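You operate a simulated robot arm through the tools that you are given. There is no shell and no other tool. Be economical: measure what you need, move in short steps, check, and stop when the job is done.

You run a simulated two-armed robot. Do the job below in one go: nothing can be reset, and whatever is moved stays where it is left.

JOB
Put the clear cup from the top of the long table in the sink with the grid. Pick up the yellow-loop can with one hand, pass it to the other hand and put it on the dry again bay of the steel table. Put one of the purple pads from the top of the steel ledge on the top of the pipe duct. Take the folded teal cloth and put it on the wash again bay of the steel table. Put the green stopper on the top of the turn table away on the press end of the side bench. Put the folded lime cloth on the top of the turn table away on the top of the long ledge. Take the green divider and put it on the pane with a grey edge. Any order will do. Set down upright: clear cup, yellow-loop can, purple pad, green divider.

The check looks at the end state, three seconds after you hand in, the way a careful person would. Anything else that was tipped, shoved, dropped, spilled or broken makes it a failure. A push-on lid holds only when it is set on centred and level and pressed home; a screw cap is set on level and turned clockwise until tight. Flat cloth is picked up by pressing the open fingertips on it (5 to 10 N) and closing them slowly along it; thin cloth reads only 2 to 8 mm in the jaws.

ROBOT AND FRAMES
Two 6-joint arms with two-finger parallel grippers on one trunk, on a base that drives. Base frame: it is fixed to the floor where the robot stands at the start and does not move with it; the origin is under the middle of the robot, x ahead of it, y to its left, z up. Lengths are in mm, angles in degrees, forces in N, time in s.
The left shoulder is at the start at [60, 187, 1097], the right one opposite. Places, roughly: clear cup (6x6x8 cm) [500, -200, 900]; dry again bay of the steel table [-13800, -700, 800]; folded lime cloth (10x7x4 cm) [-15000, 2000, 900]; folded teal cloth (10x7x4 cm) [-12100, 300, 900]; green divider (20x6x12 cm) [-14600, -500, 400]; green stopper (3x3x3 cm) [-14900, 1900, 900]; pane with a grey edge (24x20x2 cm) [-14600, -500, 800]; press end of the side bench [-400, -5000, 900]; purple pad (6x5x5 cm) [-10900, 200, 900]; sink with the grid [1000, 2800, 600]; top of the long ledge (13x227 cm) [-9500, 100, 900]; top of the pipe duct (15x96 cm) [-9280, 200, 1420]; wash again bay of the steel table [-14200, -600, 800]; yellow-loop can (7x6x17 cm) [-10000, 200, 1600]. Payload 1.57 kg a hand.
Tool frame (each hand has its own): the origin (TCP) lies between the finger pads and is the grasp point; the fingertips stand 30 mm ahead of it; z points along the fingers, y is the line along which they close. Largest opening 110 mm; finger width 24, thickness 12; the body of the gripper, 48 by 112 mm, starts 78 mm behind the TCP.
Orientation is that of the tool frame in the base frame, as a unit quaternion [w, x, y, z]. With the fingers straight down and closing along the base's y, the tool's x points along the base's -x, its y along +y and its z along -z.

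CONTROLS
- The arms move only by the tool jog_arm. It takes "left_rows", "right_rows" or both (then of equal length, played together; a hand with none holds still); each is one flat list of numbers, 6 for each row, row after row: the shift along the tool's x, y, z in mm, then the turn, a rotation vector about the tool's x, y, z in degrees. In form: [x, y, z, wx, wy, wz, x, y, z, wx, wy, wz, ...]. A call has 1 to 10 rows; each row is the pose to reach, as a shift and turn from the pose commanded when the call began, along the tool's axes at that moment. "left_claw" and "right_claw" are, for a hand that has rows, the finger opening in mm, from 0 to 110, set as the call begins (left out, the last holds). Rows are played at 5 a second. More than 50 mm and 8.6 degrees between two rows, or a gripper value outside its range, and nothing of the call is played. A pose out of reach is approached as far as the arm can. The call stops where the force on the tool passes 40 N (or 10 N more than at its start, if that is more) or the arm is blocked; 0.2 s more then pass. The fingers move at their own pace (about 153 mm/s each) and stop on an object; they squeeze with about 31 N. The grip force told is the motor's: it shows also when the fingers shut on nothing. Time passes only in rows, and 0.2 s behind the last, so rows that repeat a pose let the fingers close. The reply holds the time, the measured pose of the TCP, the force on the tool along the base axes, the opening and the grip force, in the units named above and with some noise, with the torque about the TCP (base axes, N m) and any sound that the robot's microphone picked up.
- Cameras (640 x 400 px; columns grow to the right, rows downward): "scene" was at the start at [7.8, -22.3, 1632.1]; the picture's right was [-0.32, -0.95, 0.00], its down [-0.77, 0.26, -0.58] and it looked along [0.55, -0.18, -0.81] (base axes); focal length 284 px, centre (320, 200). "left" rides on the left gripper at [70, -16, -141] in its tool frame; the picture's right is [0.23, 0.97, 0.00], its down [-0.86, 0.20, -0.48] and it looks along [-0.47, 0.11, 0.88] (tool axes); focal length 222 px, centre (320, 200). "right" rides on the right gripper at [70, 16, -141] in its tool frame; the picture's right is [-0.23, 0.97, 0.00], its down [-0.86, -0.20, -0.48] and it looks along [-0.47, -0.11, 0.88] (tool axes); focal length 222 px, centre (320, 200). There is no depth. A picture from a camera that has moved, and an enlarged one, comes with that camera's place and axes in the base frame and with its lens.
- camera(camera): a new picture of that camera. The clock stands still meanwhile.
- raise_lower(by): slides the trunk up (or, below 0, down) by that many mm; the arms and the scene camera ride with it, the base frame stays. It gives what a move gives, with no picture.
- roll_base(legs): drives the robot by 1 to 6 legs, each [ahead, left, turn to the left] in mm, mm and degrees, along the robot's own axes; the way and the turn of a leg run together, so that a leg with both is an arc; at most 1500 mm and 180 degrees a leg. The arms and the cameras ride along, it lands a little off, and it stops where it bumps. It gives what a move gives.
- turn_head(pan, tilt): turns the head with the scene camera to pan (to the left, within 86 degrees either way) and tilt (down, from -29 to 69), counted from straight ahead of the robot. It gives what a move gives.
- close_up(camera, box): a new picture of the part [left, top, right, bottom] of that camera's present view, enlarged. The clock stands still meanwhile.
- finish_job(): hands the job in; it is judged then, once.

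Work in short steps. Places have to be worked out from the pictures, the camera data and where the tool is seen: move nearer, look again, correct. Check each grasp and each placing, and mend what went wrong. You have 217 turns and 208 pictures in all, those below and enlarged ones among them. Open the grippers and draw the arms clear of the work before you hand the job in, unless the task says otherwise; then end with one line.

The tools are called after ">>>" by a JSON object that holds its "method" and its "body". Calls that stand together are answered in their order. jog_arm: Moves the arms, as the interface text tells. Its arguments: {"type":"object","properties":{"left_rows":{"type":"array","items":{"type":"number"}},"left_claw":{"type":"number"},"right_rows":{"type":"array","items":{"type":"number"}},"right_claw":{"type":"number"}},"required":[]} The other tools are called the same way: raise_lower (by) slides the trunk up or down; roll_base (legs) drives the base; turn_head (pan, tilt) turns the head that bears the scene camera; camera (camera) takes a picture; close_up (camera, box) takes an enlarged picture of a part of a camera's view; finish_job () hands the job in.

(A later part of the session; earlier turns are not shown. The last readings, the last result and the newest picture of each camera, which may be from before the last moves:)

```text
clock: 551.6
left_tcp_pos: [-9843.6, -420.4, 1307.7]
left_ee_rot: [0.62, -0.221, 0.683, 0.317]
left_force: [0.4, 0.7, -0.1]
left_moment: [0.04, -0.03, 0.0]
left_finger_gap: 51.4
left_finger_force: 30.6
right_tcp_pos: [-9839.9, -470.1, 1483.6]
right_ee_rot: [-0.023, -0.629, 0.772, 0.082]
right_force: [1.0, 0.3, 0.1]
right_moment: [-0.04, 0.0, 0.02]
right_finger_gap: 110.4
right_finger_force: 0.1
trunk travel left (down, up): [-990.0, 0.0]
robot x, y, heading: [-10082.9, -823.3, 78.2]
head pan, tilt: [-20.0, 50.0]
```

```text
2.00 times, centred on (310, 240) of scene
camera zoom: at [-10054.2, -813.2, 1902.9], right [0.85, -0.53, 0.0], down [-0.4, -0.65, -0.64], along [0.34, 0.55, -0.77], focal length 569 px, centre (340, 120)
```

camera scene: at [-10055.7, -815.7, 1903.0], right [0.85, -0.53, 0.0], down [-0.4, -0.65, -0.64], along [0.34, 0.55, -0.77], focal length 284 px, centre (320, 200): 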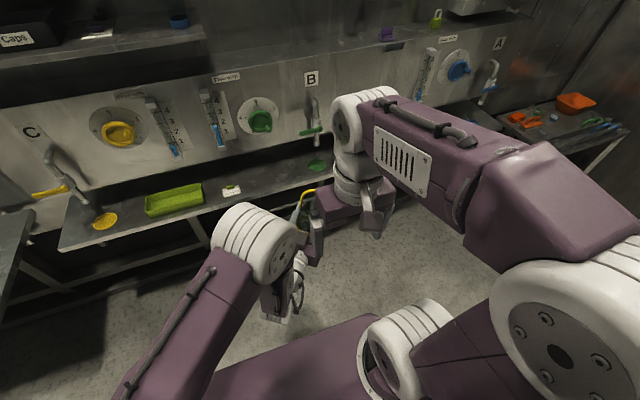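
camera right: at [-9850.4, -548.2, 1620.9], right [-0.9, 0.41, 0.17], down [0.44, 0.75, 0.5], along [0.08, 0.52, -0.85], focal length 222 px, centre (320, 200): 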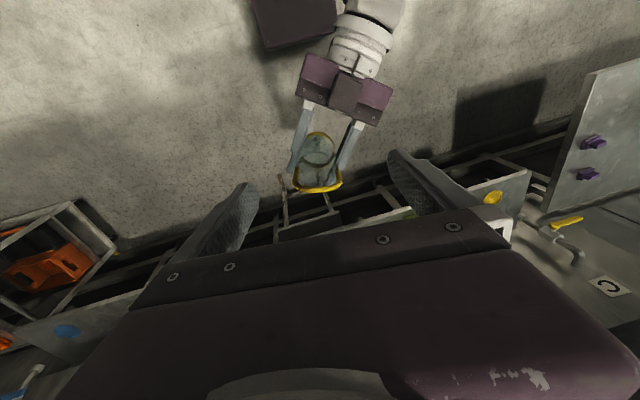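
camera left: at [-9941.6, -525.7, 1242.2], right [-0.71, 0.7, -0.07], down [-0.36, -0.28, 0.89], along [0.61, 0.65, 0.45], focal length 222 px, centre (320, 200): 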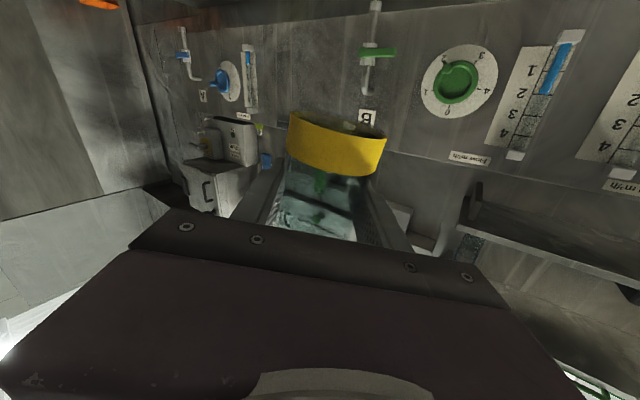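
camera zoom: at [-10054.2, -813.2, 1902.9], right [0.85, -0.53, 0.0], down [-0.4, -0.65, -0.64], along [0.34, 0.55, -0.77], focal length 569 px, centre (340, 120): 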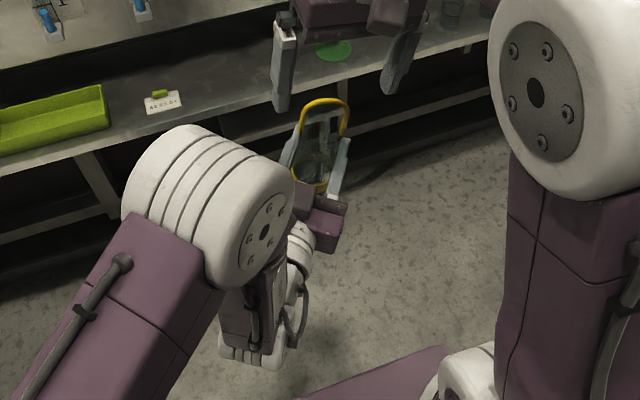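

The can slid ~28 mm down in the grip (base ~66 mm below the left TCP), still secure. Align the right hand over it and descend so the fingertips reach ~27 mm below the body's rim.

>>> {"method": "jog_arm", "body": {"right_rows": [-38, -14, 0, 0, 0, 0, -38, -14, 30, 0, 0, 0, -38, -14, 55, 0, 0, 0]}}

>>> {"method": "camera", "body": {"camera": "right"}}

>>> {"method": "close_up", "body": {"camera": "scene", "box": [200, 140, 420, 340]}}

```text
clock: 552.4
left_tcp_pos: [-9843.8, -422.6, 1308.7]
left_ee_rot: [0.62, -0.22, 0.682, 0.318]
left_force: [0.3, 0.0, 0.0]
left_moment: [0.01, -0.02, 0.03]
left_finger_gap: 51.6
left_finger_force: 31.2
right_tcp_pos: [-9828.2, -434.5, 1431.1]
right_ee_rot: [-0.022, -0.629, 0.773, 0.082]
right_force: [0.5, -0.2, 0.6]
right_moment: [0.04, 0.0, 0.0]
right_finger_gap: 109.8
right_finger_force: 0.2
trunk travel left (down, up): [-990.0, 0.0]
robot x, y, heading: [-10080.4, -820.5, 78.3]
head pan, tilt: [-20.0, 50.0]
```

```text
101 pictures are left
camera right: at [-9838.4, -513.0, 1568.5], right [-0.9, 0.41, 0.17], down [0.44, 0.75, 0.5], along [0.08, 0.52, -0.85], focal length 222 px, centre (320, 200)
```

right: 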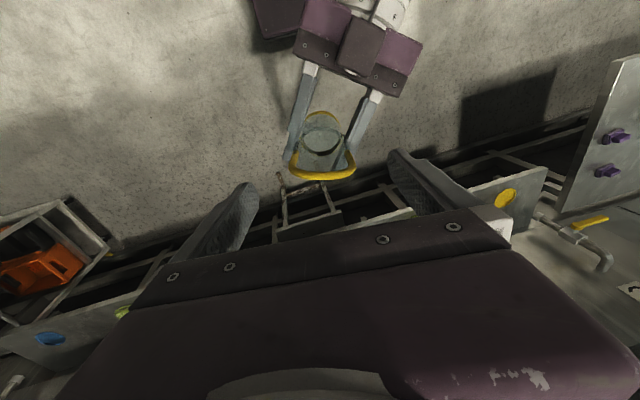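

```text
2.00 times, centred on (310, 240) of scene
camera zoom: at [-10055.7, -816.2, 1903.0], right [0.85, -0.53, 0.0], down [-0.4, -0.65, -0.64], along [0.34, 0.55, -0.77], focal length 569 px, centre (340, 120)
```

zoom: 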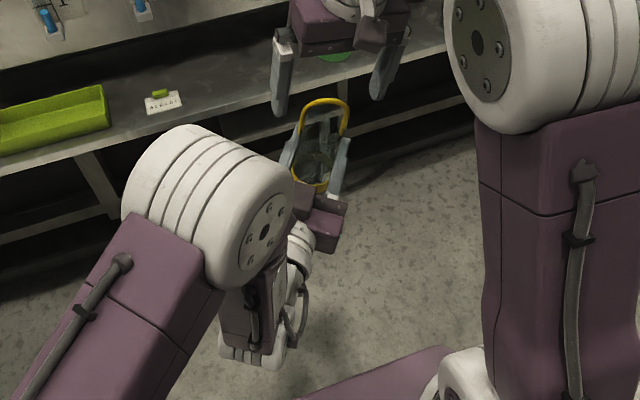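

The can's base and loop lie on the right tool's axis. Descend 64 mm further, then close the right hand.

>>> {"method": "jog_arm", "body": {"right_rows": [2, 0, 25, 0, 0, 0, 2, 0, 48, 0, 0, 0, 2, 0, 64, 0, 0, 0]}}

>>> {"method": "camera", "body": {"camera": "right"}}

>>> {"method": "close_up", "body": {"camera": "scene", "box": [250, 140, 390, 260]}}

```text
clock: 553.2
left_tcp_pos: [-9843.6, -421.6, 1308.9]
left_ee_rot: [0.62, -0.22, 0.683, 0.318]
left_force: [0.4, 0.1, -1.2]
left_moment: [0.03, 0.03, 0.02]
left_finger_gap: 51.5
left_finger_force: 31.1
right_tcp_pos: [-9836.2, -428.4, 1370.8]
right_ee_rot: [-0.02, -0.629, 0.772, 0.083]
right_force: [-0.3, 0.5, 0.1]
right_moment: [-0.04, -0.01, -0.01]
right_finger_gap: 110.1
right_finger_force: 0.0
trunk travel left (down, up): [-990.0, 0.0]
robot x, y, heading: [-10079.2, -821.4, 78.3]
head pan, tilt: [-20.0, 50.0]
```

```text
99 pictures are left
camera right: at [-9846.5, -506.9, 1506.1], right [-0.9, 0.41, 0.17], down [0.44, 0.75, 0.5], along [0.08, 0.52, -0.85], focal length 222 px, centre (320, 200)
```

right: 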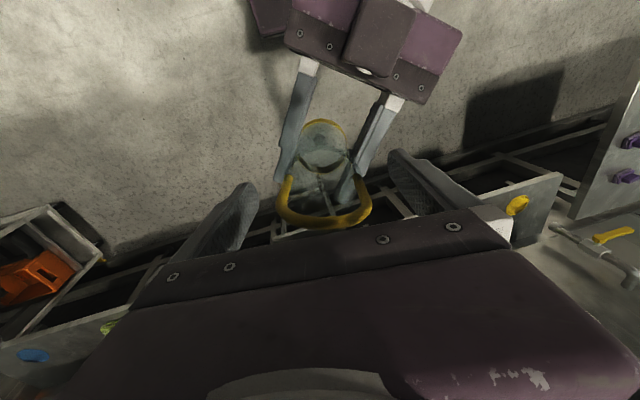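

```text
3.33 times, centred on (320, 200) of scene
camera zoom: at [-10055.1, -815.5, 1903.0], right [0.85, -0.53, 0.0], down [-0.4, -0.65, -0.64], along [0.34, 0.55, -0.77], focal length 948 px, centre (320, 200)
```

zoom: 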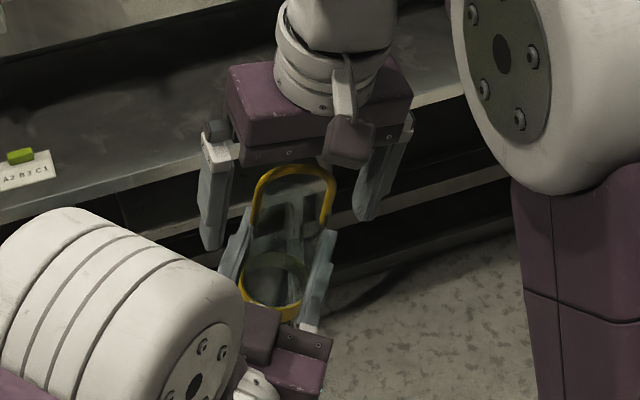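

Loop apex is ~38 mm above the right TCP; go 9 mm deeper and close the right hand on the body.

>>> {"method": "jog_arm", "body": {"right_rows": [0, 0, 5, 0, 0, 0, 0, 0, 9, 0, 0, 0]}}

>>> {"method": "jog_arm", "body": {"right_rows": [0, 0, 0, 0, 0, 0, 0, 0, 0, 0, 0, 0, 0, 0, 0, 0, 0, 0], "right_claw": 40}}

>>> {"method": "camera", "body": {"camera": "right"}}

>>> {"method": "close_up", "body": {"camera": "scene", "box": [250, 140, 390, 260]}}

```text
clock: 553.8
left_tcp_pos: [-9844.3, -421.4, 1308.9]
left_ee_rot: [0.62, -0.221, 0.682, 0.319]
left_force: [-0.4, -0.4, 0.0]
left_moment: [-0.04, 0.01, 0.02]
left_finger_gap: 51.4
left_finger_force: 31.0
right_tcp_pos: [-9836.6, -427.0, 1359.3]
right_ee_rot: [-0.023, -0.629, 0.773, 0.082]
right_force: [0.3, -0.3, 0.7]
right_moment: [-0.01, -0.03, 0.03]
right_finger_gap: 109.9
right_finger_force: 0.2
trunk travel left (down, up): [-990.0, 0.0]
robot x, y, heading: [-10083.9, -823.7, 78.3]
head pan, tilt: [-20.0, 50.0]
```

```text
clock: 554.6
left_tcp_pos: [-9842.3, -421.9, 1308.6]
left_ee_rot: [0.62, -0.219, 0.683, 0.318]
left_force: [30.6, -2.1, -11.2]
left_moment: [0.35, 0.85, -0.19]
left_finger_gap: 51.6
left_finger_force: 31.1
right_tcp_pos: [-9837.1, -427.7, 1360.1]
right_ee_rot: [-0.024, -0.629, 0.772, 0.083]
right_force: [-29.6, 1.3, 9.8]
right_moment: [-0.25, 0.78, 0.27]
right_finger_gap: 57.1
right_finger_force: 31.4
trunk travel left (down, up): [-990.0, 0.0]
robot x, y, heading: [-10086.8, -827.3, 77.9]
head pan, tilt: [-20.0, 50.0]
```

```text
97 pictures are left
camera right: at [-9847.5, -505.7, 1496.9], right [-0.9, 0.41, 0.17], down [0.44, 0.75, 0.5], along [0.08, 0.52, -0.85], focal length 222 px, centre (320, 200)
```

right: 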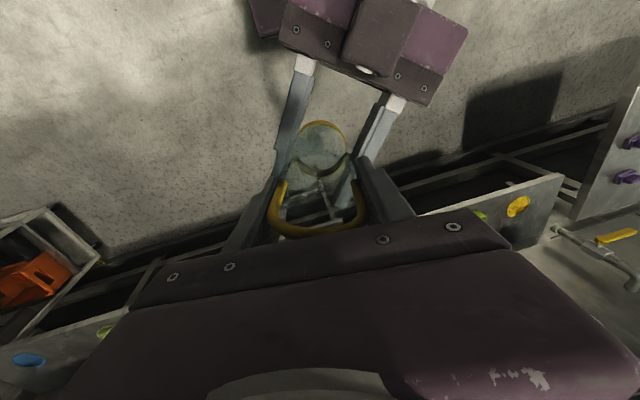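

```text
3.33 times, centred on (320, 200) of scene
camera zoom: at [-10055.0, -815.3, 1903.0], right [0.85, -0.53, 0.0], down [-0.4, -0.65, -0.64], along [0.34, 0.55, -0.77], focal length 948 px, centre (320, 200)
```

zoom: 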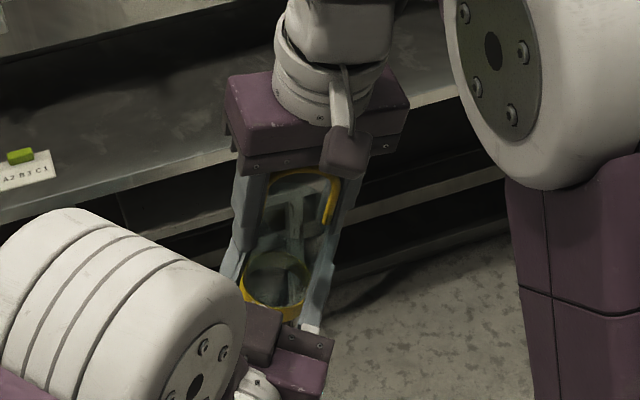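

Both hands hold it (right 57 mm). Open the left hand and check that the right keeps it.

>>> {"method": "jog_arm", "body": {"left_rows": [0, 0, 0, 0, 0, 0, 0, 0, 0, 0, 0, 0, 0, 0, 0, 0, 0, 0], "left_claw": 90}}

>>> {"method": "close_up", "body": {"camera": "scene", "box": [250, 140, 390, 260]}}

```text
clock: 555.4
left_tcp_pos: [-9842.0, -422.6, 1308.8]
left_ee_rot: [0.619, -0.222, 0.682, 0.32]
left_force: [0.1, -0.1, -0.7]
left_moment: [-0.04, -0.04, -0.02]
left_finger_gap: 89.9
left_finger_force: 0.0
right_tcp_pos: [-9836.2, -427.8, 1360.2]
right_ee_rot: [-0.022, -0.629, 0.773, 0.082]
right_force: [-0.1, 0.4, 0.5]
right_moment: [0.0, 0.02, 0.01]
right_finger_gap: 56.7
right_finger_force: 31.1
trunk travel left (down, up): [-990.0, 0.0]
robot x, y, heading: [-10081.5, -821.9, 78.3]
head pan, tilt: [-20.0, 50.0]
```

```text
3.33 times, centred on (320, 200) of scene
camera zoom: at [-10055.0, -815.4, 1903.0], right [0.85, -0.53, 0.0], down [-0.4, -0.65, -0.64], along [0.34, 0.55, -0.77], focal length 948 px, centre (320, 200)
```

zoom: 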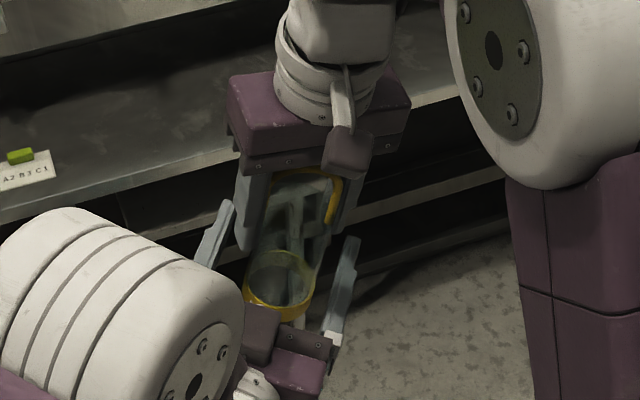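

The right hand holds it alone. Lift the right hand straight along the can's axis clear of the left fingers.

>>> {"method": "jog_arm", "body": {"right_rows": [0, 0, -30, 0, 0, 0, 0, 0, -65, 0, 0, 0, 0, 0, -100, 0, 0, 0, 0, 0, -130, 0, 0, 0]}}

>>> {"method": "camera", "body": {"camera": "scene"}}

```text
clock: 556.4
left_tcp_pos: [-9844.4, -422.4, 1309.5]
left_ee_rot: [0.62, -0.221, 0.682, 0.319]
left_force: [0.1, -0.5, -0.6]
left_moment: [-0.01, 0.03, 0.02]
left_finger_gap: 89.7
left_finger_force: 0.1
right_tcp_pos: [-9820.4, -441.6, 1485.0]
right_ee_rot: [-0.022, -0.629, 0.773, 0.082]
right_force: [0.5, -0.2, -0.9]
right_moment: [0.01, -0.02, -0.01]
right_finger_gap: 57.1
right_finger_force: 30.9
trunk travel left (down, up): [-990.0, 0.0]
robot x, y, heading: [-10082.2, -823.0, 78.1]
head pan, tilt: [-20.0, 50.0]
```

```text
94 pictures are left
camera scene: at [-10055.1, -815.7, 1902.9], right [0.85, -0.53, 0.0], down [-0.4, -0.65, -0.64], along [0.34, 0.55, -0.77], focal length 284 px, centre (320, 200)
```

scene: 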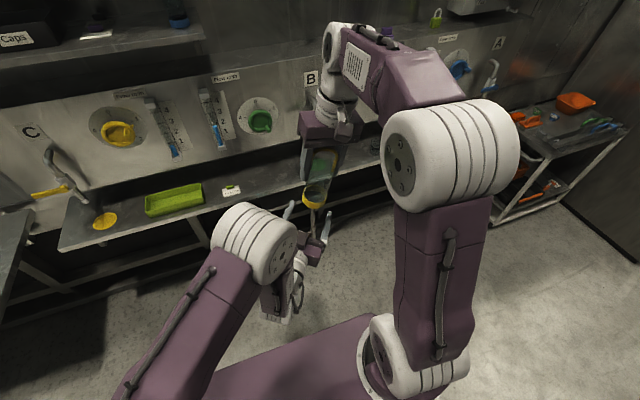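

Handover done. Move the left hand left/away while un-yawing it.

>>> {"method": "jog_arm", "body": {"left_rows": [0, 30, -22, -6, 0, 0, 0, 62, -42, -12, 0, 0, 0, 95, -62, -18, 0, 0, 0, 128, -82, -24, 0, 0, -20, 155, -95, -30, 0, 0]}}

>>> {"method": "camera", "body": {"camera": "scene"}}

```text
clock: 557.6
left_tcp_pos: [-9979.5, -362.9, 1400.6]
left_ee_rot: [0.538, -0.372, 0.579, 0.486]
left_force: [-0.7, 0.1, 1.1]
left_moment: [-0.02, 0.01, 0.02]
left_finger_gap: 90.0
left_finger_force: 0.1
left hand out of reach, approached as far as the arm can: row 1, 2, 3, 4, 5
right_tcp_pos: [-9821.3, -443.3, 1485.7]
right_ee_rot: [-0.022, -0.629, 0.773, 0.083]
right_force: [0.2, 0.7, -0.2]
right_moment: [0.01, 0.0, 0.01]
right_finger_gap: 57.1
right_finger_force: 31.3
trunk travel left (down, up): [-990.0, 0.0]
robot x, y, heading: [-10082.2, -823.8, 78.3]
head pan, tilt: [-20.0, 50.0]
```

```text
93 pictures are left
camera scene: at [-10055.7, -817.1, 1902.9], right [0.85, -0.53, 0.0], down [-0.4, -0.65, -0.64], along [0.34, 0.55, -0.77], focal length 284 px, centre (320, 200)
```

scene: 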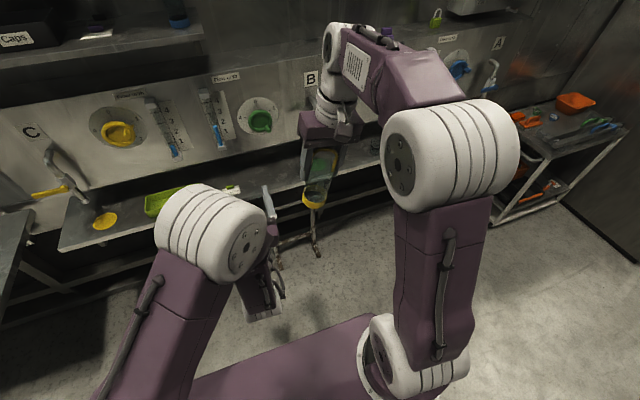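

Correct the roll first while moving further left.

>>> {"method": "jog_arm", "body": {"left_rows": [-10, 40, -15, 0, 0, -3, -20, 80, -30, 0, 0, -6, -30, 120, -45, 0, 0, -9.3]}}

>>> {"method": "jog_arm", "body": {"left_rows": [0, 0, -15, 0, 8.2, 0, 0, 0, -30, 0, 16.4, 0, 0, 0, -45, 0, 24.6, 0, 0, 0, -60, 0, 32.8, 0, 0, 0, -75, 0, 41, 0, 0, 0, -90, 0, 49.2, 0, 0, 0, -105, 0, 57.4, 0, 0, 0, -120, 0, 65.6, 0, 0, 0, -130, 0, 73.8, 0, 0, 0, -140, 0, 82, 0]}}

>>> {"method": "camera", "body": {"camera": "scene"}}

```text
clock: 558.4
left_tcp_pos: [-10040.2, -333.6, 1493.6]
left_ee_rot: [0.568, -0.418, 0.552, 0.446]
left_force: [0.6, -1.0, 0.8]
left_moment: [0.01, -0.01, -0.02]
left_finger_gap: 89.8
left_finger_force: 0.0
left hand out of reach, approached as far as the arm can: row 1, 2, 3
right_tcp_pos: [-9820.2, -442.4, 1486.1]
right_ee_rot: [-0.023, -0.629, 0.773, 0.082]
right_force: [0.4, 0.4, -1.0]
right_moment: [0.0, 0.01, 0.0]
right_finger_gap: 56.7
right_finger_force: 31.4
trunk travel left (down, up): [-990.0, 0.0]
robot x, y, heading: [-10084.3, -821.2, 78.2]
head pan, tilt: [-20.0, 50.0]
```

```text
clock: 560.6
left_tcp_pos: [-10076.3, -471.3, 1483.1]
left_ee_rot: [0.079, -0.603, 0.792, 0.056]
left_force: [0.1, -0.5, -0.1]
left_moment: [-0.03, 0.02, 0.04]
left_finger_gap: 89.8
left_finger_force: 0.0
left hand out of reach, approached as far as the arm can: row 1, 2
right_tcp_pos: [-9819.0, -440.5, 1484.3]
right_ee_rot: [-0.023, -0.629, 0.773, 0.08]
right_force: [-0.2, 0.4, -0.3]
right_moment: [0.03, 0.05, 0.01]
right_finger_gap: 57.0
right_finger_force: 31.4
trunk travel left (down, up): [-990.0, 0.0]
robot x, y, heading: [-10084.3, -820.5, 78.1]
head pan, tilt: [-20.0, 50.0]
```

```text
92 pictures are left
camera scene: at [-10054.2, -813.8, 1902.9], right [0.85, -0.53, 0.0], down [-0.4, -0.65, -0.64], along [0.34, 0.55, -0.77], focal length 284 px, centre (320, 200)
```

scene: 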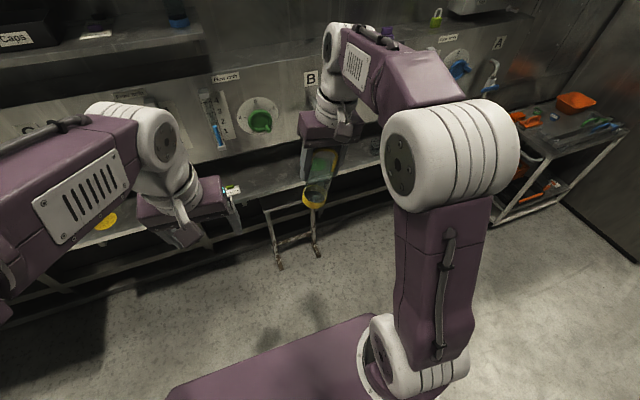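

Level both tools, pull the right hand (with can) back, and lower the trunk.

>>> {"method": "jog_arm", "body": {"left_rows": [10, 10, 0, -0.3, 5.5, -1.7, 20, 20, 0, -0.7, 11.1, -3.5, 20, 20, 0, -0.7, 11.1, -3.5], "right_rows": [40, 0, 0, 3, 1.2, 0, 80, 0, 0, 6, 2.5, 0, 120, 0, 0, 8.8, 3.7, 0]}}

>>> {"method": "raise_lower", "body": {"by": -265}}

>>> {"method": "turn_head", "body": {"pan": 20, "tilt": 35}}

>>> {"method": "camera", "body": {"camera": "scene"}}

>>> {"method": "camera", "body": {"camera": "right"}}

```text
clock: 561.4
left_tcp_pos: [-10101.6, -488.0, 1480.0]
left_ee_rot: [0.001, -0.631, 0.776, 0.0]
left_force: [1.1, 0.0, 0.5]
left_moment: [0.0, 0.01, 0.03]
left_finger_gap: 90.1
left_finger_force: 0.0
right_tcp_pos: [-9846.8, -561.6, 1477.2]
right_ee_rot: [0.002, -0.631, 0.775, 0.0]
right_force: [-0.3, -0.5, -0.7]
right_moment: [0.06, 0.01, 0.0]
right_finger_gap: 56.8
right_finger_force: 30.9
trunk travel left (down, up): [-990.0, 0.0]
robot x, y, heading: [-10084.9, -824.0, 78.0]
head pan, tilt: [-20.0, 50.0]
```

```text
clock: 564.1
left_tcp_pos: [-10099.9, -486.5, 1214.2]
left_ee_rot: [0.002, -0.631, 0.776, 0.0]
left_force: [0.0, 0.1, 0.0]
left_moment: [0.01, 0.01, 0.01]
left_finger_gap: 90.1
left_finger_force: 0.1
right_tcp_pos: [-9846.0, -559.5, 1212.7]
right_ee_rot: [0.0, -0.631, 0.775, 0.002]
right_force: [0.2, 0.0, -1.3]
right_moment: [-0.02, -0.02, 0.01]
right_finger_gap: 56.8
right_finger_force: 30.8
trunk travel left (down, up): [-725.0, 265.0]
robot x, y, heading: [-10082.7, -825.4, 78.4]
head pan, tilt: [-20.0, 50.0]
```

```text
clock: 565.2
left_tcp_pos: [-10099.9, -484.7, 1212.8]
left_ee_rot: [0.001, -0.631, 0.776, 0.001]
left_force: [-0.3, 0.8, -0.1]
left_moment: [-0.04, 0.0, 0.02]
left_finger_gap: 89.8
left_finger_force: 0.0
right_tcp_pos: [-9845.9, -559.6, 1213.2]
right_ee_rot: [0.001, -0.631, 0.776, 0.002]
right_force: [0.0, -0.4, -0.5]
right_moment: [-0.01, -0.04, -0.01]
right_finger_gap: 57.0
right_finger_force: 30.8
trunk travel left (down, up): [-725.0, 265.0]
robot x, y, heading: [-10083.0, -825.0, 78.1]
head pan, tilt: [20.0, 35.0]
```

```text
91 pictures are left
camera scene: at [-10108.1, -793.7, 1659.7], right [0.99, 0.14, 0.0], down [0.08, -0.57, -0.82], along [-0.12, 0.81, -0.57], focal length 284 px, centre (320, 200)
```

scene: 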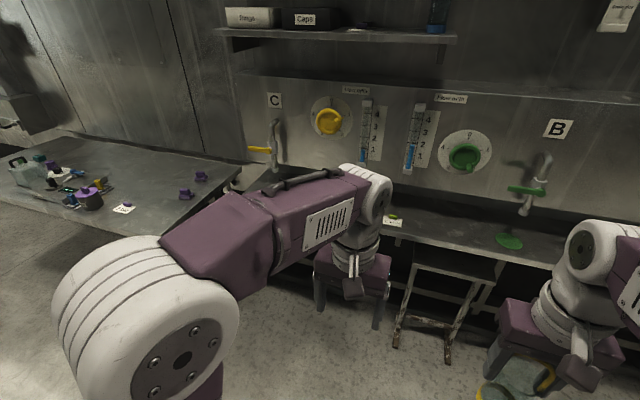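

```text
90 pictures are left
camera right: at [-9875.8, -625.3, 1353.8], right [-0.91, 0.42, 0.0], down [0.37, 0.8, 0.48], along [0.2, 0.44, -0.88], focal length 222 px, centre (320, 200)
```

right: 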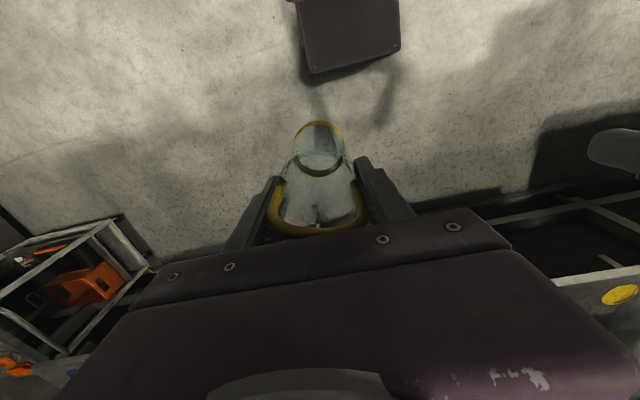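

Can held upright. Drive left along the steel ledge to the teal cloth.

>>> {"method": "roll_base", "body": {"legs": [[0, 1070, 0], [0, 1070, 0]]}}

>>> {"method": "turn_head", "body": {"pan": 0, "tilt": 40}}

>>> {"method": "camera", "body": {"camera": "scene"}}

```text
clock: 575.9
left_tcp_pos: [-12262.1, -99.0, 1213.8]
left_ee_rot: [0.0, -0.652, 0.758, 0.0]
left_force: [-0.2, 0.9, -0.1]
left_moment: [0.0, -0.02, 0.0]
left_finger_gap: 89.8
left_finger_force: 0.2
right_tcp_pos: [-12004.6, -158.8, 1211.9]
right_ee_rot: [0.001, -0.653, 0.758, 0.002]
right_force: [0.1, 0.0, -0.8]
right_moment: [-0.03, 0.03, -0.04]
right_finger_gap: 56.4
right_finger_force: 31.4
trunk travel left (down, up): [-725.0, 265.0]
robot x, y, heading: [-12223.6, -436.1, 81.4]
head pan, tilt: [20.0, 35.0]
```

```text
clock: 576.8
left_tcp_pos: [-12263.2, -98.6, 1214.4]
left_ee_rot: [0.002, -0.652, 0.758, -0.001]
left_force: [0.0, -0.2, 0.0]
left_moment: [-0.01, 0.05, 0.0]
left_finger_gap: 89.8
left_finger_force: 0.0
right_tcp_pos: [-12004.8, -158.9, 1213.5]
right_ee_rot: [0.001, -0.652, 0.758, 0.002]
right_force: [0.4, 0.4, -1.5]
right_moment: [0.02, 0.0, -0.02]
right_finger_gap: 56.6
right_finger_force: 31.3
trunk travel left (down, up): [-725.0, 265.0]
robot x, y, heading: [-12225.2, -432.2, 81.3]
head pan, tilt: [0.0, 40.0]
```

```text
89 pictures are left
camera scene: at [-12223.5, -408.6, 1652.2], right [0.99, -0.15, 0.0], down [-0.1, -0.64, -0.77], along [0.11, 0.76, -0.64], focal length 284 px, centre (320, 200)
```

scene: 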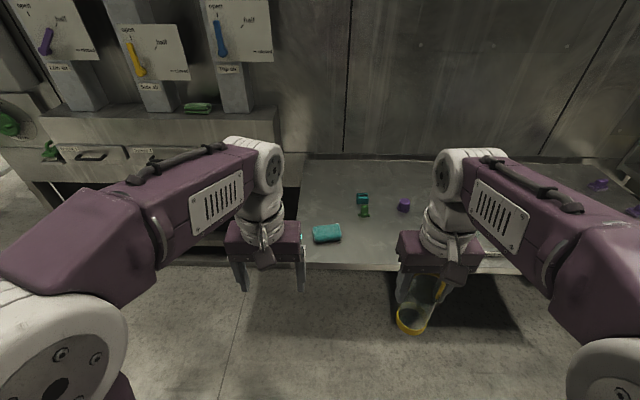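

Teal cloth at ≈[-12101, 276], long side across. Drive in so the left hand can reach, and yaw the left tool ~84° so it closes across the short side.

>>> {"method": "roll_base", "body": {"legs": [[0, -76, -2.8], [275, 0, 0]]}}

>>> {"method": "jog_arm", "body": {"left_rows": [0, 0, 0, 0, 0, -8.4, 0, 0, 0, 0, 0, -16.8, 0, 0, 0, 0, 0, -25.2, 0, 0, 0, 0, 0, -33.6, 0, 0, 0, 0, 0, -42, 0, 0, 0, 0, 0, -50.4, 0, 0, 0, 0, 0, -58.8, 0, 0, 0, 0, 0, -67.2, 0, 0, 0, 0, 0, -75.6, 0, 0, 0, 0, 0, -84], "left_claw": 105}}

>>> {"method": "camera", "body": {"camera": "left"}}

>>> {"method": "camera", "body": {"camera": "scene"}}

```text
clock: 579.4
left_tcp_pos: [-12123.2, 165.7, 1213.5]
left_ee_rot: [0.002, -0.638, 0.77, 0.0]
left_force: [0.0, 0.2, 0.5]
left_moment: [0.01, -0.05, -0.03]
left_finger_gap: 90.1
left_finger_force: 0.2
right_tcp_pos: [-11868.0, 97.1, 1213.4]
right_ee_rot: [0.002, -0.639, 0.769, 0.002]
right_force: [-0.7, 0.1, -1.1]
right_moment: [0.04, 0.01, 0.0]
right_finger_gap: 56.1
right_finger_force: 30.6
trunk travel left (down, up): [-725.0, 265.0]
robot x, y, heading: [-12097.0, -166.0, 79.1]
head pan, tilt: [0.0, 40.0]
```

```text
clock: 581.6
left_tcp_pos: [-12122.2, 168.5, 1213.3]
left_ee_rot: [-0.001, 0.99, -0.144, 0.001]
left_force: [-0.1, 1.3, -0.7]
left_moment: [0.01, 0.02, -0.01]
left_finger_gap: 104.9
left_finger_force: 0.0
right_tcp_pos: [-11866.5, 99.2, 1213.3]
right_ee_rot: [0.001, -0.638, 0.77, 0.002]
right_force: [0.1, -0.1, -0.6]
right_moment: [0.02, 0.01, 0.02]
right_finger_gap: 56.5
right_finger_force: 30.8
trunk travel left (down, up): [-725.0, 265.0]
robot x, y, heading: [-12100.5, -165.8, 79.3]
head pan, tilt: [0.0, 40.0]
```

```text
88 pictures are left
camera left: at [-12050.4, 164.1, 1355.7], right [-0.06, -1.0, 0.0], down [-0.88, 0.05, 0.48], along [-0.48, 0.03, -0.88], focal length 222 px, centre (320, 200)
```

left: 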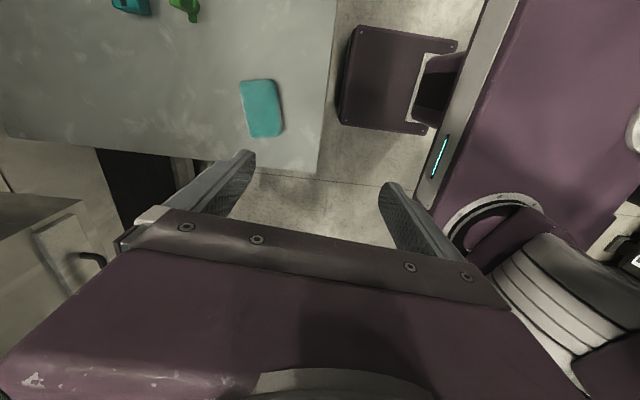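

```text
87 pictures are left
camera scene: at [-12094.0, -143.5, 1652.1], right [0.98, -0.19, 0.0], down [-0.12, -0.63, -0.77], along [0.14, 0.75, -0.64], focal length 284 px, centre (320, 200)
```

scene: 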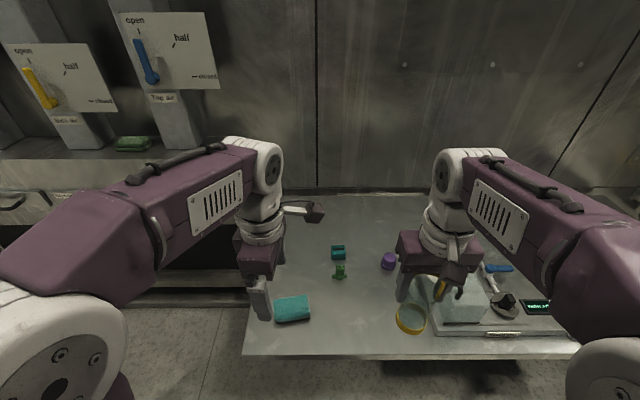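

Teal centre ≈[-12092, 267], long axis ≈12° heading. Yaw 28° more, move above it and down to z≈1010.

>>> {"method": "jog_arm", "body": {"left_rows": [0, -26, 0, 0, 0, -7, 0, -52, 0, 0, 0, -14, 0, -78, 0, 0, 0, -21, 0, -103, 0, 0, 0, -28, 0, -103, 45, 0, 0, -28, 0, -103, 90, 0, 0, -28, 0, -103, 135, 0, 0, -28, 0, -103, 180, 0, 0, -28, 0, -103, 205, 0, 0, -28]}}

>>> {"method": "camera", "body": {"camera": "left"}}

```text
clock: 583.6
left_tcp_pos: [-12092.4, 265.1, 1011.0]
left_ee_rot: [-0.001, 0.995, 0.098, 0.0]
left_force: [-0.6, -0.1, 0.7]
left_moment: [0.03, -0.01, -0.01]
left_finger_gap: 105.0
left_finger_force: 0.1
right_tcp_pos: [-11865.4, 98.1, 1213.0]
right_ee_rot: [0.001, -0.639, 0.769, 0.001]
right_force: [-0.4, -0.4, -0.5]
right_moment: [-0.01, 0.01, 0.0]
right_finger_gap: 56.5
right_finger_force: 31.2
trunk travel left (down, up): [-725.0, 265.0]
robot x, y, heading: [-12100.1, -165.9, 79.1]
head pan, tilt: [0.0, 40.0]
```

```text
86 pictures are left
camera left: at [-12026.8, 296.1, 1152.2], right [0.41, -0.91, 0.0], down [-0.8, -0.36, 0.48], along [-0.43, -0.2, -0.88], focal length 222 px, centre (320, 200)
```

left: 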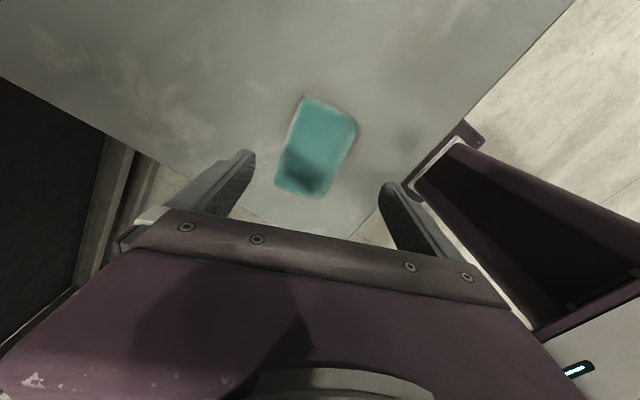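

Aligned; shift 12 mm and descend, feeling for the ledge.

>>> {"method": "jog_arm", "body": {"left_rows": [12, -3, 30, 0, 0, 0, 12, -3, 60, 0, 0, 0, 12, -3, 70, 0, 0, 0, 12, -3, 74, 0, 0, 0, 12, -3, 77, 0, 0, 0]}}

>>> {"method": "camera", "body": {"camera": "left"}}

```text
clock: 584.8
left_tcp_pos: [-12080.2, 269.6, 932.5]
left_ee_rot: [-0.001, 0.995, 0.099, 0.0]
left_force: [-0.6, 0.0, 0.0]
left_moment: [0.01, 0.0, -0.02]
left_finger_gap: 105.1
left_finger_force: 0.0
right_tcp_pos: [-11866.3, 99.6, 1213.7]
right_ee_rot: [0.001, -0.638, 0.77, 0.002]
right_force: [-0.1, 0.9, 0.1]
right_moment: [-0.01, -0.01, 0.03]
right_finger_gap: 56.3
right_finger_force: 30.6
trunk travel left (down, up): [-725.0, 265.0]
robot x, y, heading: [-12097.9, -167.0, 79.1]
head pan, tilt: [0.0, 40.0]
```

```text
85 pictures are left
camera left: at [-12014.8, 301.4, 1074.2], right [0.41, -0.91, 0.0], down [-0.8, -0.36, 0.48], along [-0.43, -0.2, -0.88], focal length 222 px, centre (320, 200)
```

left: 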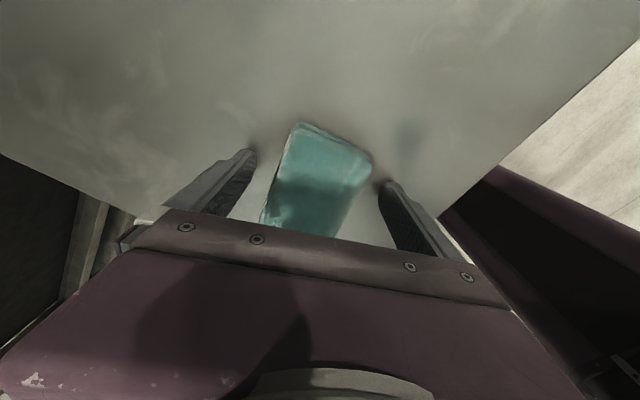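

Cloth lies between the fingers at ledge level. Close, then lift and retract.

>>> {"method": "jog_arm", "body": {"left_rows": [0, 0, 0, 0, 0, 0, 0, 0, 0, 0, 0, 0, 0, 0, 0, 0, 0, 0, 0, 0, 0, 0, 0, 0], "left_claw": 20}}

>>> {"method": "jog_arm", "body": {"left_rows": [0, 0, -40, 0, 0, 0, 0, 0, -85, 0, 0, 0, 0, 0, -130, 0, 0, 0, 0, 0, -175, 0, 0, 0, 0, 0, -220, 0, 0, 0, 0, 0, -265, 0, 0, 0, -10, 40, -280, 0, 0, 0, -20, 80, -280, 0, 0, 0]}}

>>> {"method": "camera", "body": {"camera": "left"}}

```text
clock: 585.8
left_tcp_pos: [-12080.5, 269.7, 931.7]
left_ee_rot: [-0.001, 0.995, 0.099, 0.0]
left_force: [0.1, -0.4, -1.1]
left_moment: [0.03, -0.03, -0.02]
left_finger_gap: 70.3
left_finger_force: 30.5
right_tcp_pos: [-11866.5, 98.3, 1212.8]
right_ee_rot: [0.002, -0.638, 0.77, 0.002]
right_force: [-0.2, -0.2, -0.8]
right_moment: [0.02, 0.03, -0.03]
right_finger_gap: 52.8
right_finger_force: 30.8
trunk travel left (down, up): [-725.0, 265.0]
robot x, y, heading: [-12099.4, -170.3, 79.5]
head pan, tilt: [0.0, 40.0]
```

```text
clock: 587.6
left_tcp_pos: [-12084.1, 188.0, 1212.7]
left_ee_rot: [-0.001, 0.995, 0.098, 0.0]
left_force: [-0.6, -1.3, -0.7]
left_moment: [0.0, 0.01, -0.01]
left_finger_gap: 70.2
left_finger_force: 30.9
right_tcp_pos: [-11866.1, 96.3, 1214.1]
right_ee_rot: [0.001, -0.639, 0.769, 0.002]
right_force: [-1.1, -0.3, 0.0]
right_moment: [0.0, -0.02, -0.04]
right_finger_gap: 53.0
right_finger_force: 30.6
trunk travel left (down, up): [-725.0, 265.0]
robot x, y, heading: [-12101.1, -169.9, 79.2]
head pan, tilt: [0.0, 40.0]
```

```text
84 pictures are left
camera left: at [-12018.4, 217.8, 1355.2], right [0.41, -0.91, 0.0], down [-0.8, -0.36, 0.48], along [-0.43, -0.2, -0.88], focal length 222 px, centre (320, 200)
```

left: 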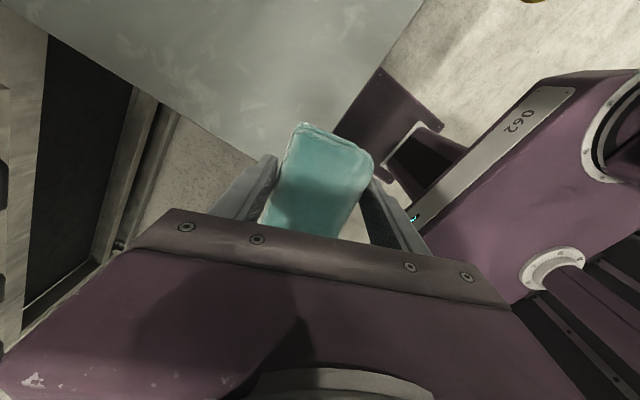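

Teal held. The right gap has crept from 57 to 53 mm — check the can.

>>> {"method": "camera", "body": {"camera": "right"}}

>>> {"method": "close_up", "body": {"camera": "scene", "box": [340, 180, 560, 350]}}

```text
83 pictures are left
camera right: at [-11895.4, 30.5, 1354.3], right [-0.92, 0.4, 0.0], down [0.35, 0.8, 0.48], along [0.19, 0.44, -0.88], focal length 222 px, centre (320, 200)
```

right: 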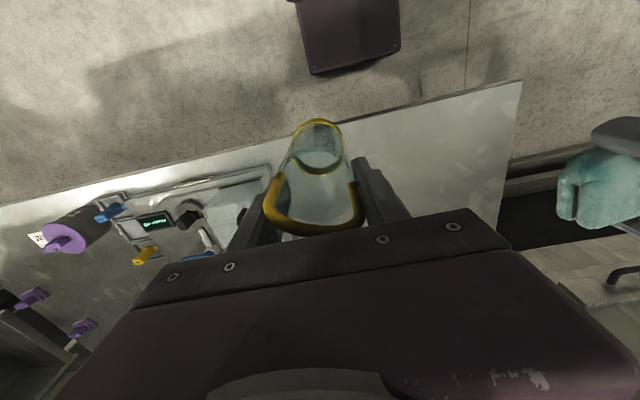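

```text
2.35 times, centred on (450, 265) of scene
camera zoom: at [-12094.7, -146.0, 1652.2], right [0.98, -0.19, 0.0], down [-0.12, -0.63, -0.77], along [0.14, 0.75, -0.64], focal length 669 px, centre (14, 47)
```

zoom: 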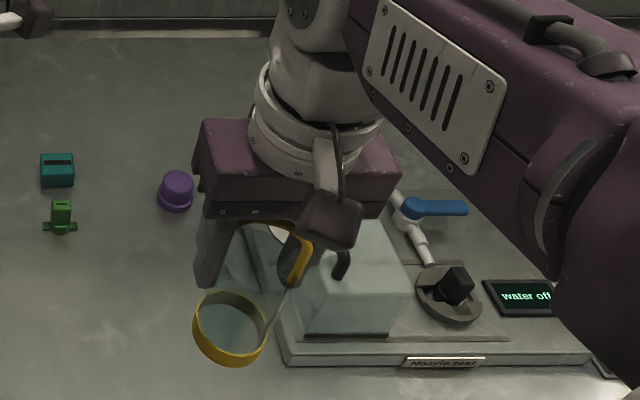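

The can has just turned slightly about its own axis; still well held. Back off a little, turn west and drive between the machine and the steel table.

>>> {"method": "roll_base", "body": {"legs": [[-120, 0, 0], [0, 0, 89.5], [1000, 0, 0]]}}

>>> {"method": "turn_head", "body": {"pan": 20, "tilt": 25}}

>>> {"method": "camera", "body": {"camera": "scene"}}

```text
clock: 597.6
left_tcp_pos: [-13491.9, -103.8, 1212.4]
left_ee_rot: [-0.002, 0.628, 0.779, 0.0]
left_force: [0.5, -0.4, -0.2]
left_moment: [0.02, 0.01, 0.0]
left_finger_gap: 67.6
left_finger_force: 31.5
right_tcp_pos: [-13403.5, 114.3, 1212.8]
right_ee_rot: [0.001, 0.996, -0.084, -0.003]
right_force: [-0.4, 0.0, -1.0]
right_moment: [0.0, 0.02, -0.01]
right_finger_gap: 52.6
right_finger_force: 31.1
trunk travel left (down, up): [-725.0, 265.0]
robot x, y, heading: [-13132.2, -112.6, 170.1]
head pan, tilt: [0.0, 40.0]
```

```text
clock: 598.4
left_tcp_pos: [-13491.6, -103.0, 1213.1]
left_ee_rot: [-0.001, 0.627, 0.779, 0.0]
left_force: [0.3, -0.4, -0.7]
left_moment: [0.01, 0.01, -0.01]
left_finger_gap: 67.4
left_finger_force: 30.9
right_tcp_pos: [-13404.7, 115.3, 1213.3]
right_ee_rot: [0.0, 0.996, -0.084, -0.002]
right_force: [0.6, 0.0, -1.2]
right_moment: [0.0, 0.0, 0.02]
right_finger_gap: 52.7
right_finger_force: 31.0
trunk travel left (down, up): [-725.0, 265.0]
robot x, y, heading: [-13129.9, -113.9, 170.3]
head pan, tilt: [20.0, 25.0]
```

```text
81 pictures are left
camera scene: at [-13165.6, -137.4, 1675.4], right [-0.18, 0.98, 0.0], down [0.42, 0.07, -0.91], along [-0.89, -0.16, -0.42], focal length 284 px, centre (320, 200)
```

scene: 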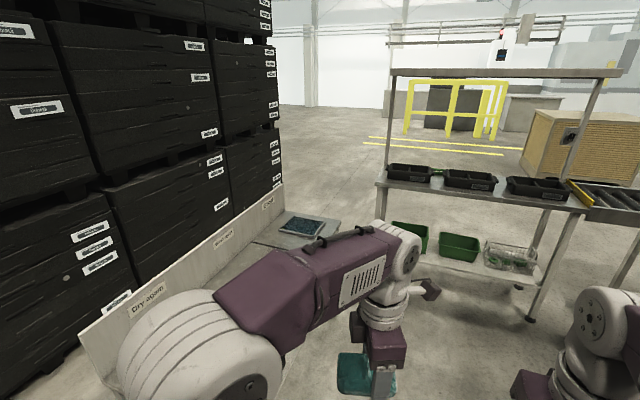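

Labels "Dry again / Wash again / Good" line the steel table. Drive 420 further west and turn to face it.

>>> {"method": "roll_base", "body": {"legs": [[420, 0, 0], [0, 0, 88]]}}

>>> {"method": "turn_head", "body": {"pan": 0, "tilt": 40}}

>>> {"method": "camera", "body": {"camera": "scene"}}

```text
clock: 604.7
left_tcp_pos: [-13591.7, -397.2, 1213.2]
left_ee_rot: [-0.001, -0.07, 0.998, -0.002]
left_force: [0.3, 0.1, 0.4]
left_moment: [-0.02, 0.03, 0.01]
left_finger_gap: 66.5
left_finger_force: 31.0
right_tcp_pos: [-13803.2, -293.2, 1213.0]
right_ee_rot: [0.002, 0.787, 0.617, -0.001]
right_force: [0.7, -0.5, -0.1]
right_moment: [0.0, 0.02, -0.02]
right_finger_gap: 52.7
right_finger_force: 30.9
trunk travel left (down, up): [-725.0, 265.0]
robot x, y, heading: [-13562.4, -38.4, -103.8]
head pan, tilt: [20.0, 25.0]
```

```text
clock: 605.5
left_tcp_pos: [-13591.9, -395.9, 1212.5]
left_ee_rot: [-0.001, -0.07, 0.998, 0.0]
left_force: [0.7, 0.2, -0.5]
left_moment: [0.01, -0.01, 0.0]
left_finger_gap: 66.6
left_finger_force: 30.9
right_tcp_pos: [-13803.1, -293.1, 1213.4]
right_ee_rot: [0.002, 0.787, 0.617, -0.001]
right_force: [0.0, -0.5, -0.4]
right_moment: [-0.02, 0.01, 0.01]
right_finger_gap: 52.7
right_finger_force: 30.9
trunk travel left (down, up): [-725.0, 265.0]
robot x, y, heading: [-13557.7, -38.7, -103.7]
head pan, tilt: [0.0, 40.0]
```

```text
80 pictures are left
camera scene: at [-13564.8, -63.2, 1652.2], right [-0.97, 0.24, 0.0], down [0.15, 0.62, -0.77], along [-0.18, -0.74, -0.64], focal length 284 px, centre (320, 200)
```

scene: 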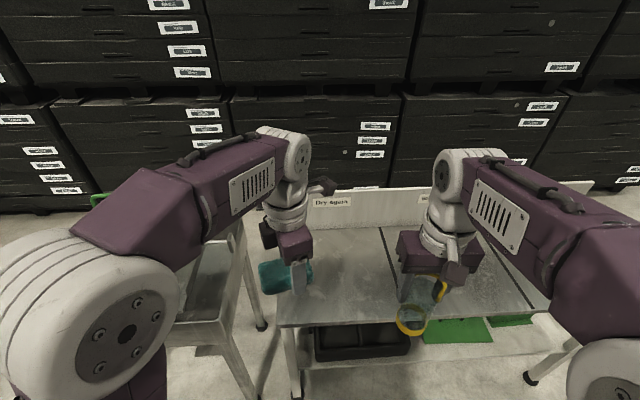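

Dry bay centre ≈[-13790, -670]; front edge ≈ y -455. Drive in 175 and check the right camera.

>>> {"method": "roll_base", "body": {"legs": [[175, 24, 2]]}}

>>> {"method": "jog_arm", "body": {"right_rows": [-45, 10, 0, 0, 0, 0, -90, 20, 0, 0, 0, 0, -130, 35, 30, 0, 0, 0, -160, 50, 70, 0, 0, 0, -160, 50, 115, 0, 0, 0, -160, 50, 155, 0, 0, 0]}}

>>> {"method": "camera", "body": {"camera": "scene"}}

>>> {"method": "camera", "body": {"camera": "right"}}

```text
clock: 607.0
left_tcp_pos: [-13596.5, -573.2, 1214.1]
left_ee_rot: [-0.001, -0.087, 0.996, -0.001]
left_force: [0.2, -0.6, -1.3]
left_moment: [-0.02, 0.04, 0.01]
left_finger_gap: 66.1
left_finger_force: 30.3
right_tcp_pos: [-13812.1, -476.4, 1213.8]
right_ee_rot: [0.003, 0.777, 0.63, -0.001]
right_force: [0.3, 0.9, -1.1]
right_moment: [0.02, 0.04, 0.01]
right_finger_gap: 52.7
right_finger_force: 31.1
trunk travel left (down, up): [-725.0, 265.0]
robot x, y, heading: [-13572.9, -214.7, -102.0]
head pan, tilt: [0.0, 40.0]
```

```text
refused: row 3 steps farther than a row can; nothing moved
```

```text
79 pictures are left
camera scene: at [-13580.2, -238.4, 1652.2], right [-0.98, 0.21, 0.0], down [0.13, 0.63, -0.77], along [-0.16, -0.75, -0.64], focal length 284 px, centre (320, 200)
```

scene: 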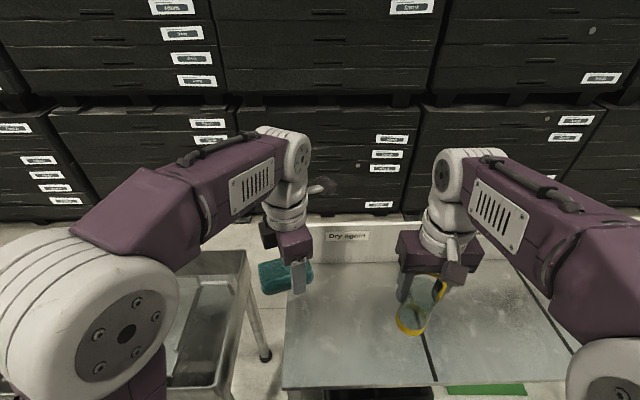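

```text
78 pictures are left
camera right: at [-13780.7, -411.1, 1354.3], right [0.91, -0.42, 0.0], down [-0.37, -0.79, 0.48], along [-0.2, -0.44, -0.88], focal length 222 px, centre (320, 200)
```

right: 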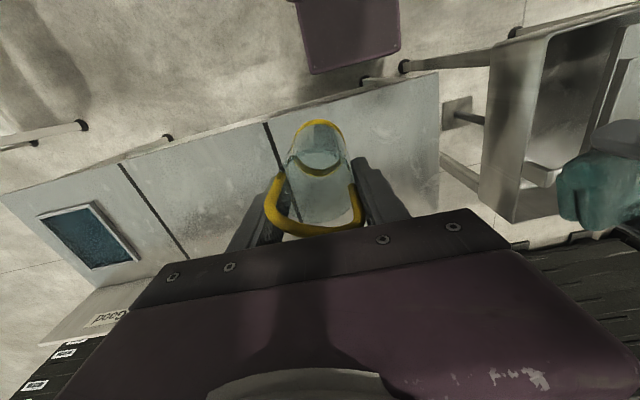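

Target in the dry bay: [-13785, -670]. Move the right hand there, then lower to z≈990.

>>> {"method": "jog_arm", "body": {"right_rows": [-45, 16, 0, 0, 0, 0, -90, 33, 0, 0, 0, 0, -137, 50, 0, 0, 0, 0, -184, 67, 0, 0, 0, 0, -184, 67, 45, 0, 0, 0, -184, 67, 90, 0, 0, 0, -184, 67, 135, 0, 0, 0, -184, 67, 180, 0, 0, 0, -184, 67, 220, 0, 0, 0]}}

>>> {"method": "camera", "body": {"camera": "right"}}

>>> {"method": "camera", "body": {"camera": "scene"}}

```text
clock: 609.0
left_tcp_pos: [-13596.6, -577.2, 1213.7]
left_ee_rot: [-0.001, -0.086, 0.996, 0.0]
left_force: [0.3, 1.4, -1.0]
left_moment: [0.01, 0.0, -0.03]
left_finger_gap: 65.8
left_finger_force: 31.0
right_tcp_pos: [-13782.9, -672.5, 993.5]
right_ee_rot: [0.002, 0.777, 0.63, -0.001]
right_force: [-0.8, 0.0, -0.4]
right_moment: [0.03, 0.01, 0.01]
right_finger_gap: 52.6
right_finger_force: 30.7
trunk travel left (down, up): [-725.0, 265.0]
robot x, y, heading: [-13570.4, -218.3, -102.4]
head pan, tilt: [0.0, 40.0]
```

```text
77 pictures are left
camera right: at [-13752.9, -606.2, 1134.6], right [0.91, -0.42, 0.0], down [-0.37, -0.79, 0.48], along [-0.2, -0.44, -0.88], focal length 222 px, centre (320, 200)
```

right: 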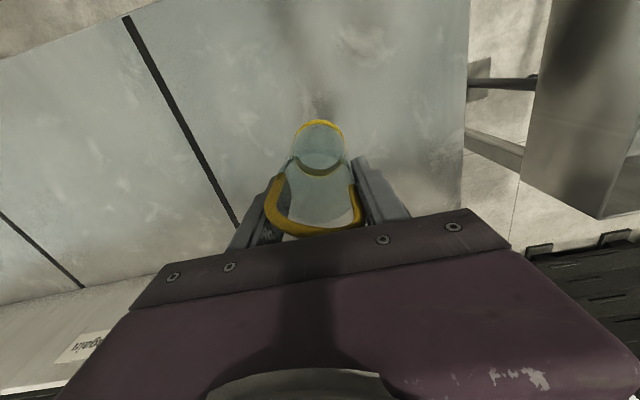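

```text
76 pictures are left
camera scene: at [-13580.7, -242.8, 1652.2], right [-0.98, 0.21, 0.0], down [0.14, 0.63, -0.77], along [-0.16, -0.75, -0.64], focal length 284 px, centre (320, 200)
```

scene: 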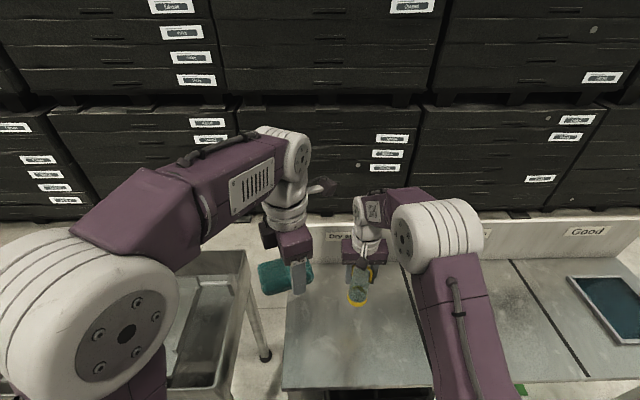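

Can is centred in the dry bay and upright. Lower toward contact.

>>> {"method": "jog_arm", "body": {"right_rows": [0, 0, 20, 0, 0, 0, 0, 0, 38, 0, 0, 0, 0, 0, 48, 0, 0, 0, 0, 0, 53, 0, 0, 0, 0, 0, 58, 0, 0, 0, 0, 0, 62, 0, 0, 0, 0, 0, 66, 0, 0, 0, 0, 0, 70, 0, 0, 0]}}

```text
clock: 610.8
left_tcp_pos: [-13595.6, -574.8, 1212.0]
left_ee_rot: [0.0, -0.087, 0.996, -0.001]
left_force: [0.4, -0.1, -1.5]
left_moment: [0.03, -0.02, -0.03]
left_finger_gap: 65.3
left_finger_force: 31.0
right_tcp_pos: [-13784.3, -675.2, 923.7]
right_ee_rot: [0.001, 0.778, 0.629, -0.001]
right_force: [0.8, 0.3, -0.9]
right_moment: [0.0, 0.02, 0.0]
right_finger_gap: 52.7
right_finger_force: 31.5
trunk travel left (down, up): [-725.0, 265.0]
robot x, y, heading: [-13576.0, -216.1, -101.9]
head pan, tilt: [0.0, 40.0]
```

>>> {"method": "jog_arm", "body": {"right_rows": [0, 0, 4, 0, 0, 0, 0, 0, 8, 0, 0, 0, 0, 0, 12, 0, 0, 0, 0, 0, 16, 0, 0, 0, 0, 0, 20, 0, 0, 0, 0, 0, 24, 0, 0, 0, 0, 0, 28, 0, 0, 0]}}

>>> {"method": "camera", "body": {"camera": "right"}}

```text
clock: 612.4
left_tcp_pos: [-13596.8, -575.3, 1212.2]
left_ee_rot: [-0.001, -0.086, 0.996, -0.002]
left_force: [-0.5, -0.4, -0.4]
left_moment: [0.03, 0.0, 0.01]
left_finger_gap: 65.6
left_finger_force: 31.1
right_tcp_pos: [-13784.7, -675.6, 897.0]
right_ee_rot: [0.001, 0.777, 0.63, 0.0]
right_force: [-0.3, 0.6, -0.8]
right_moment: [-0.03, 0.0, 0.0]
right_finger_gap: 52.6
right_finger_force: 31.0
trunk travel left (down, up): [-725.0, 265.0]
robot x, y, heading: [-13577.6, -215.6, -102.0]
head pan, tilt: [0.0, 40.0]
```

```text
75 pictures are left
camera right: at [-13753.3, -609.5, 1037.4], right [0.91, -0.42, 0.0], down [-0.37, -0.79, 0.48], along [-0.2, -0.44, -0.88], focal length 222 px, centre (320, 200)
```

right: 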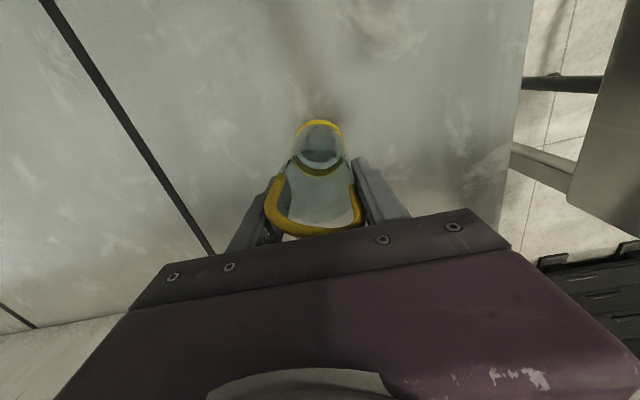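

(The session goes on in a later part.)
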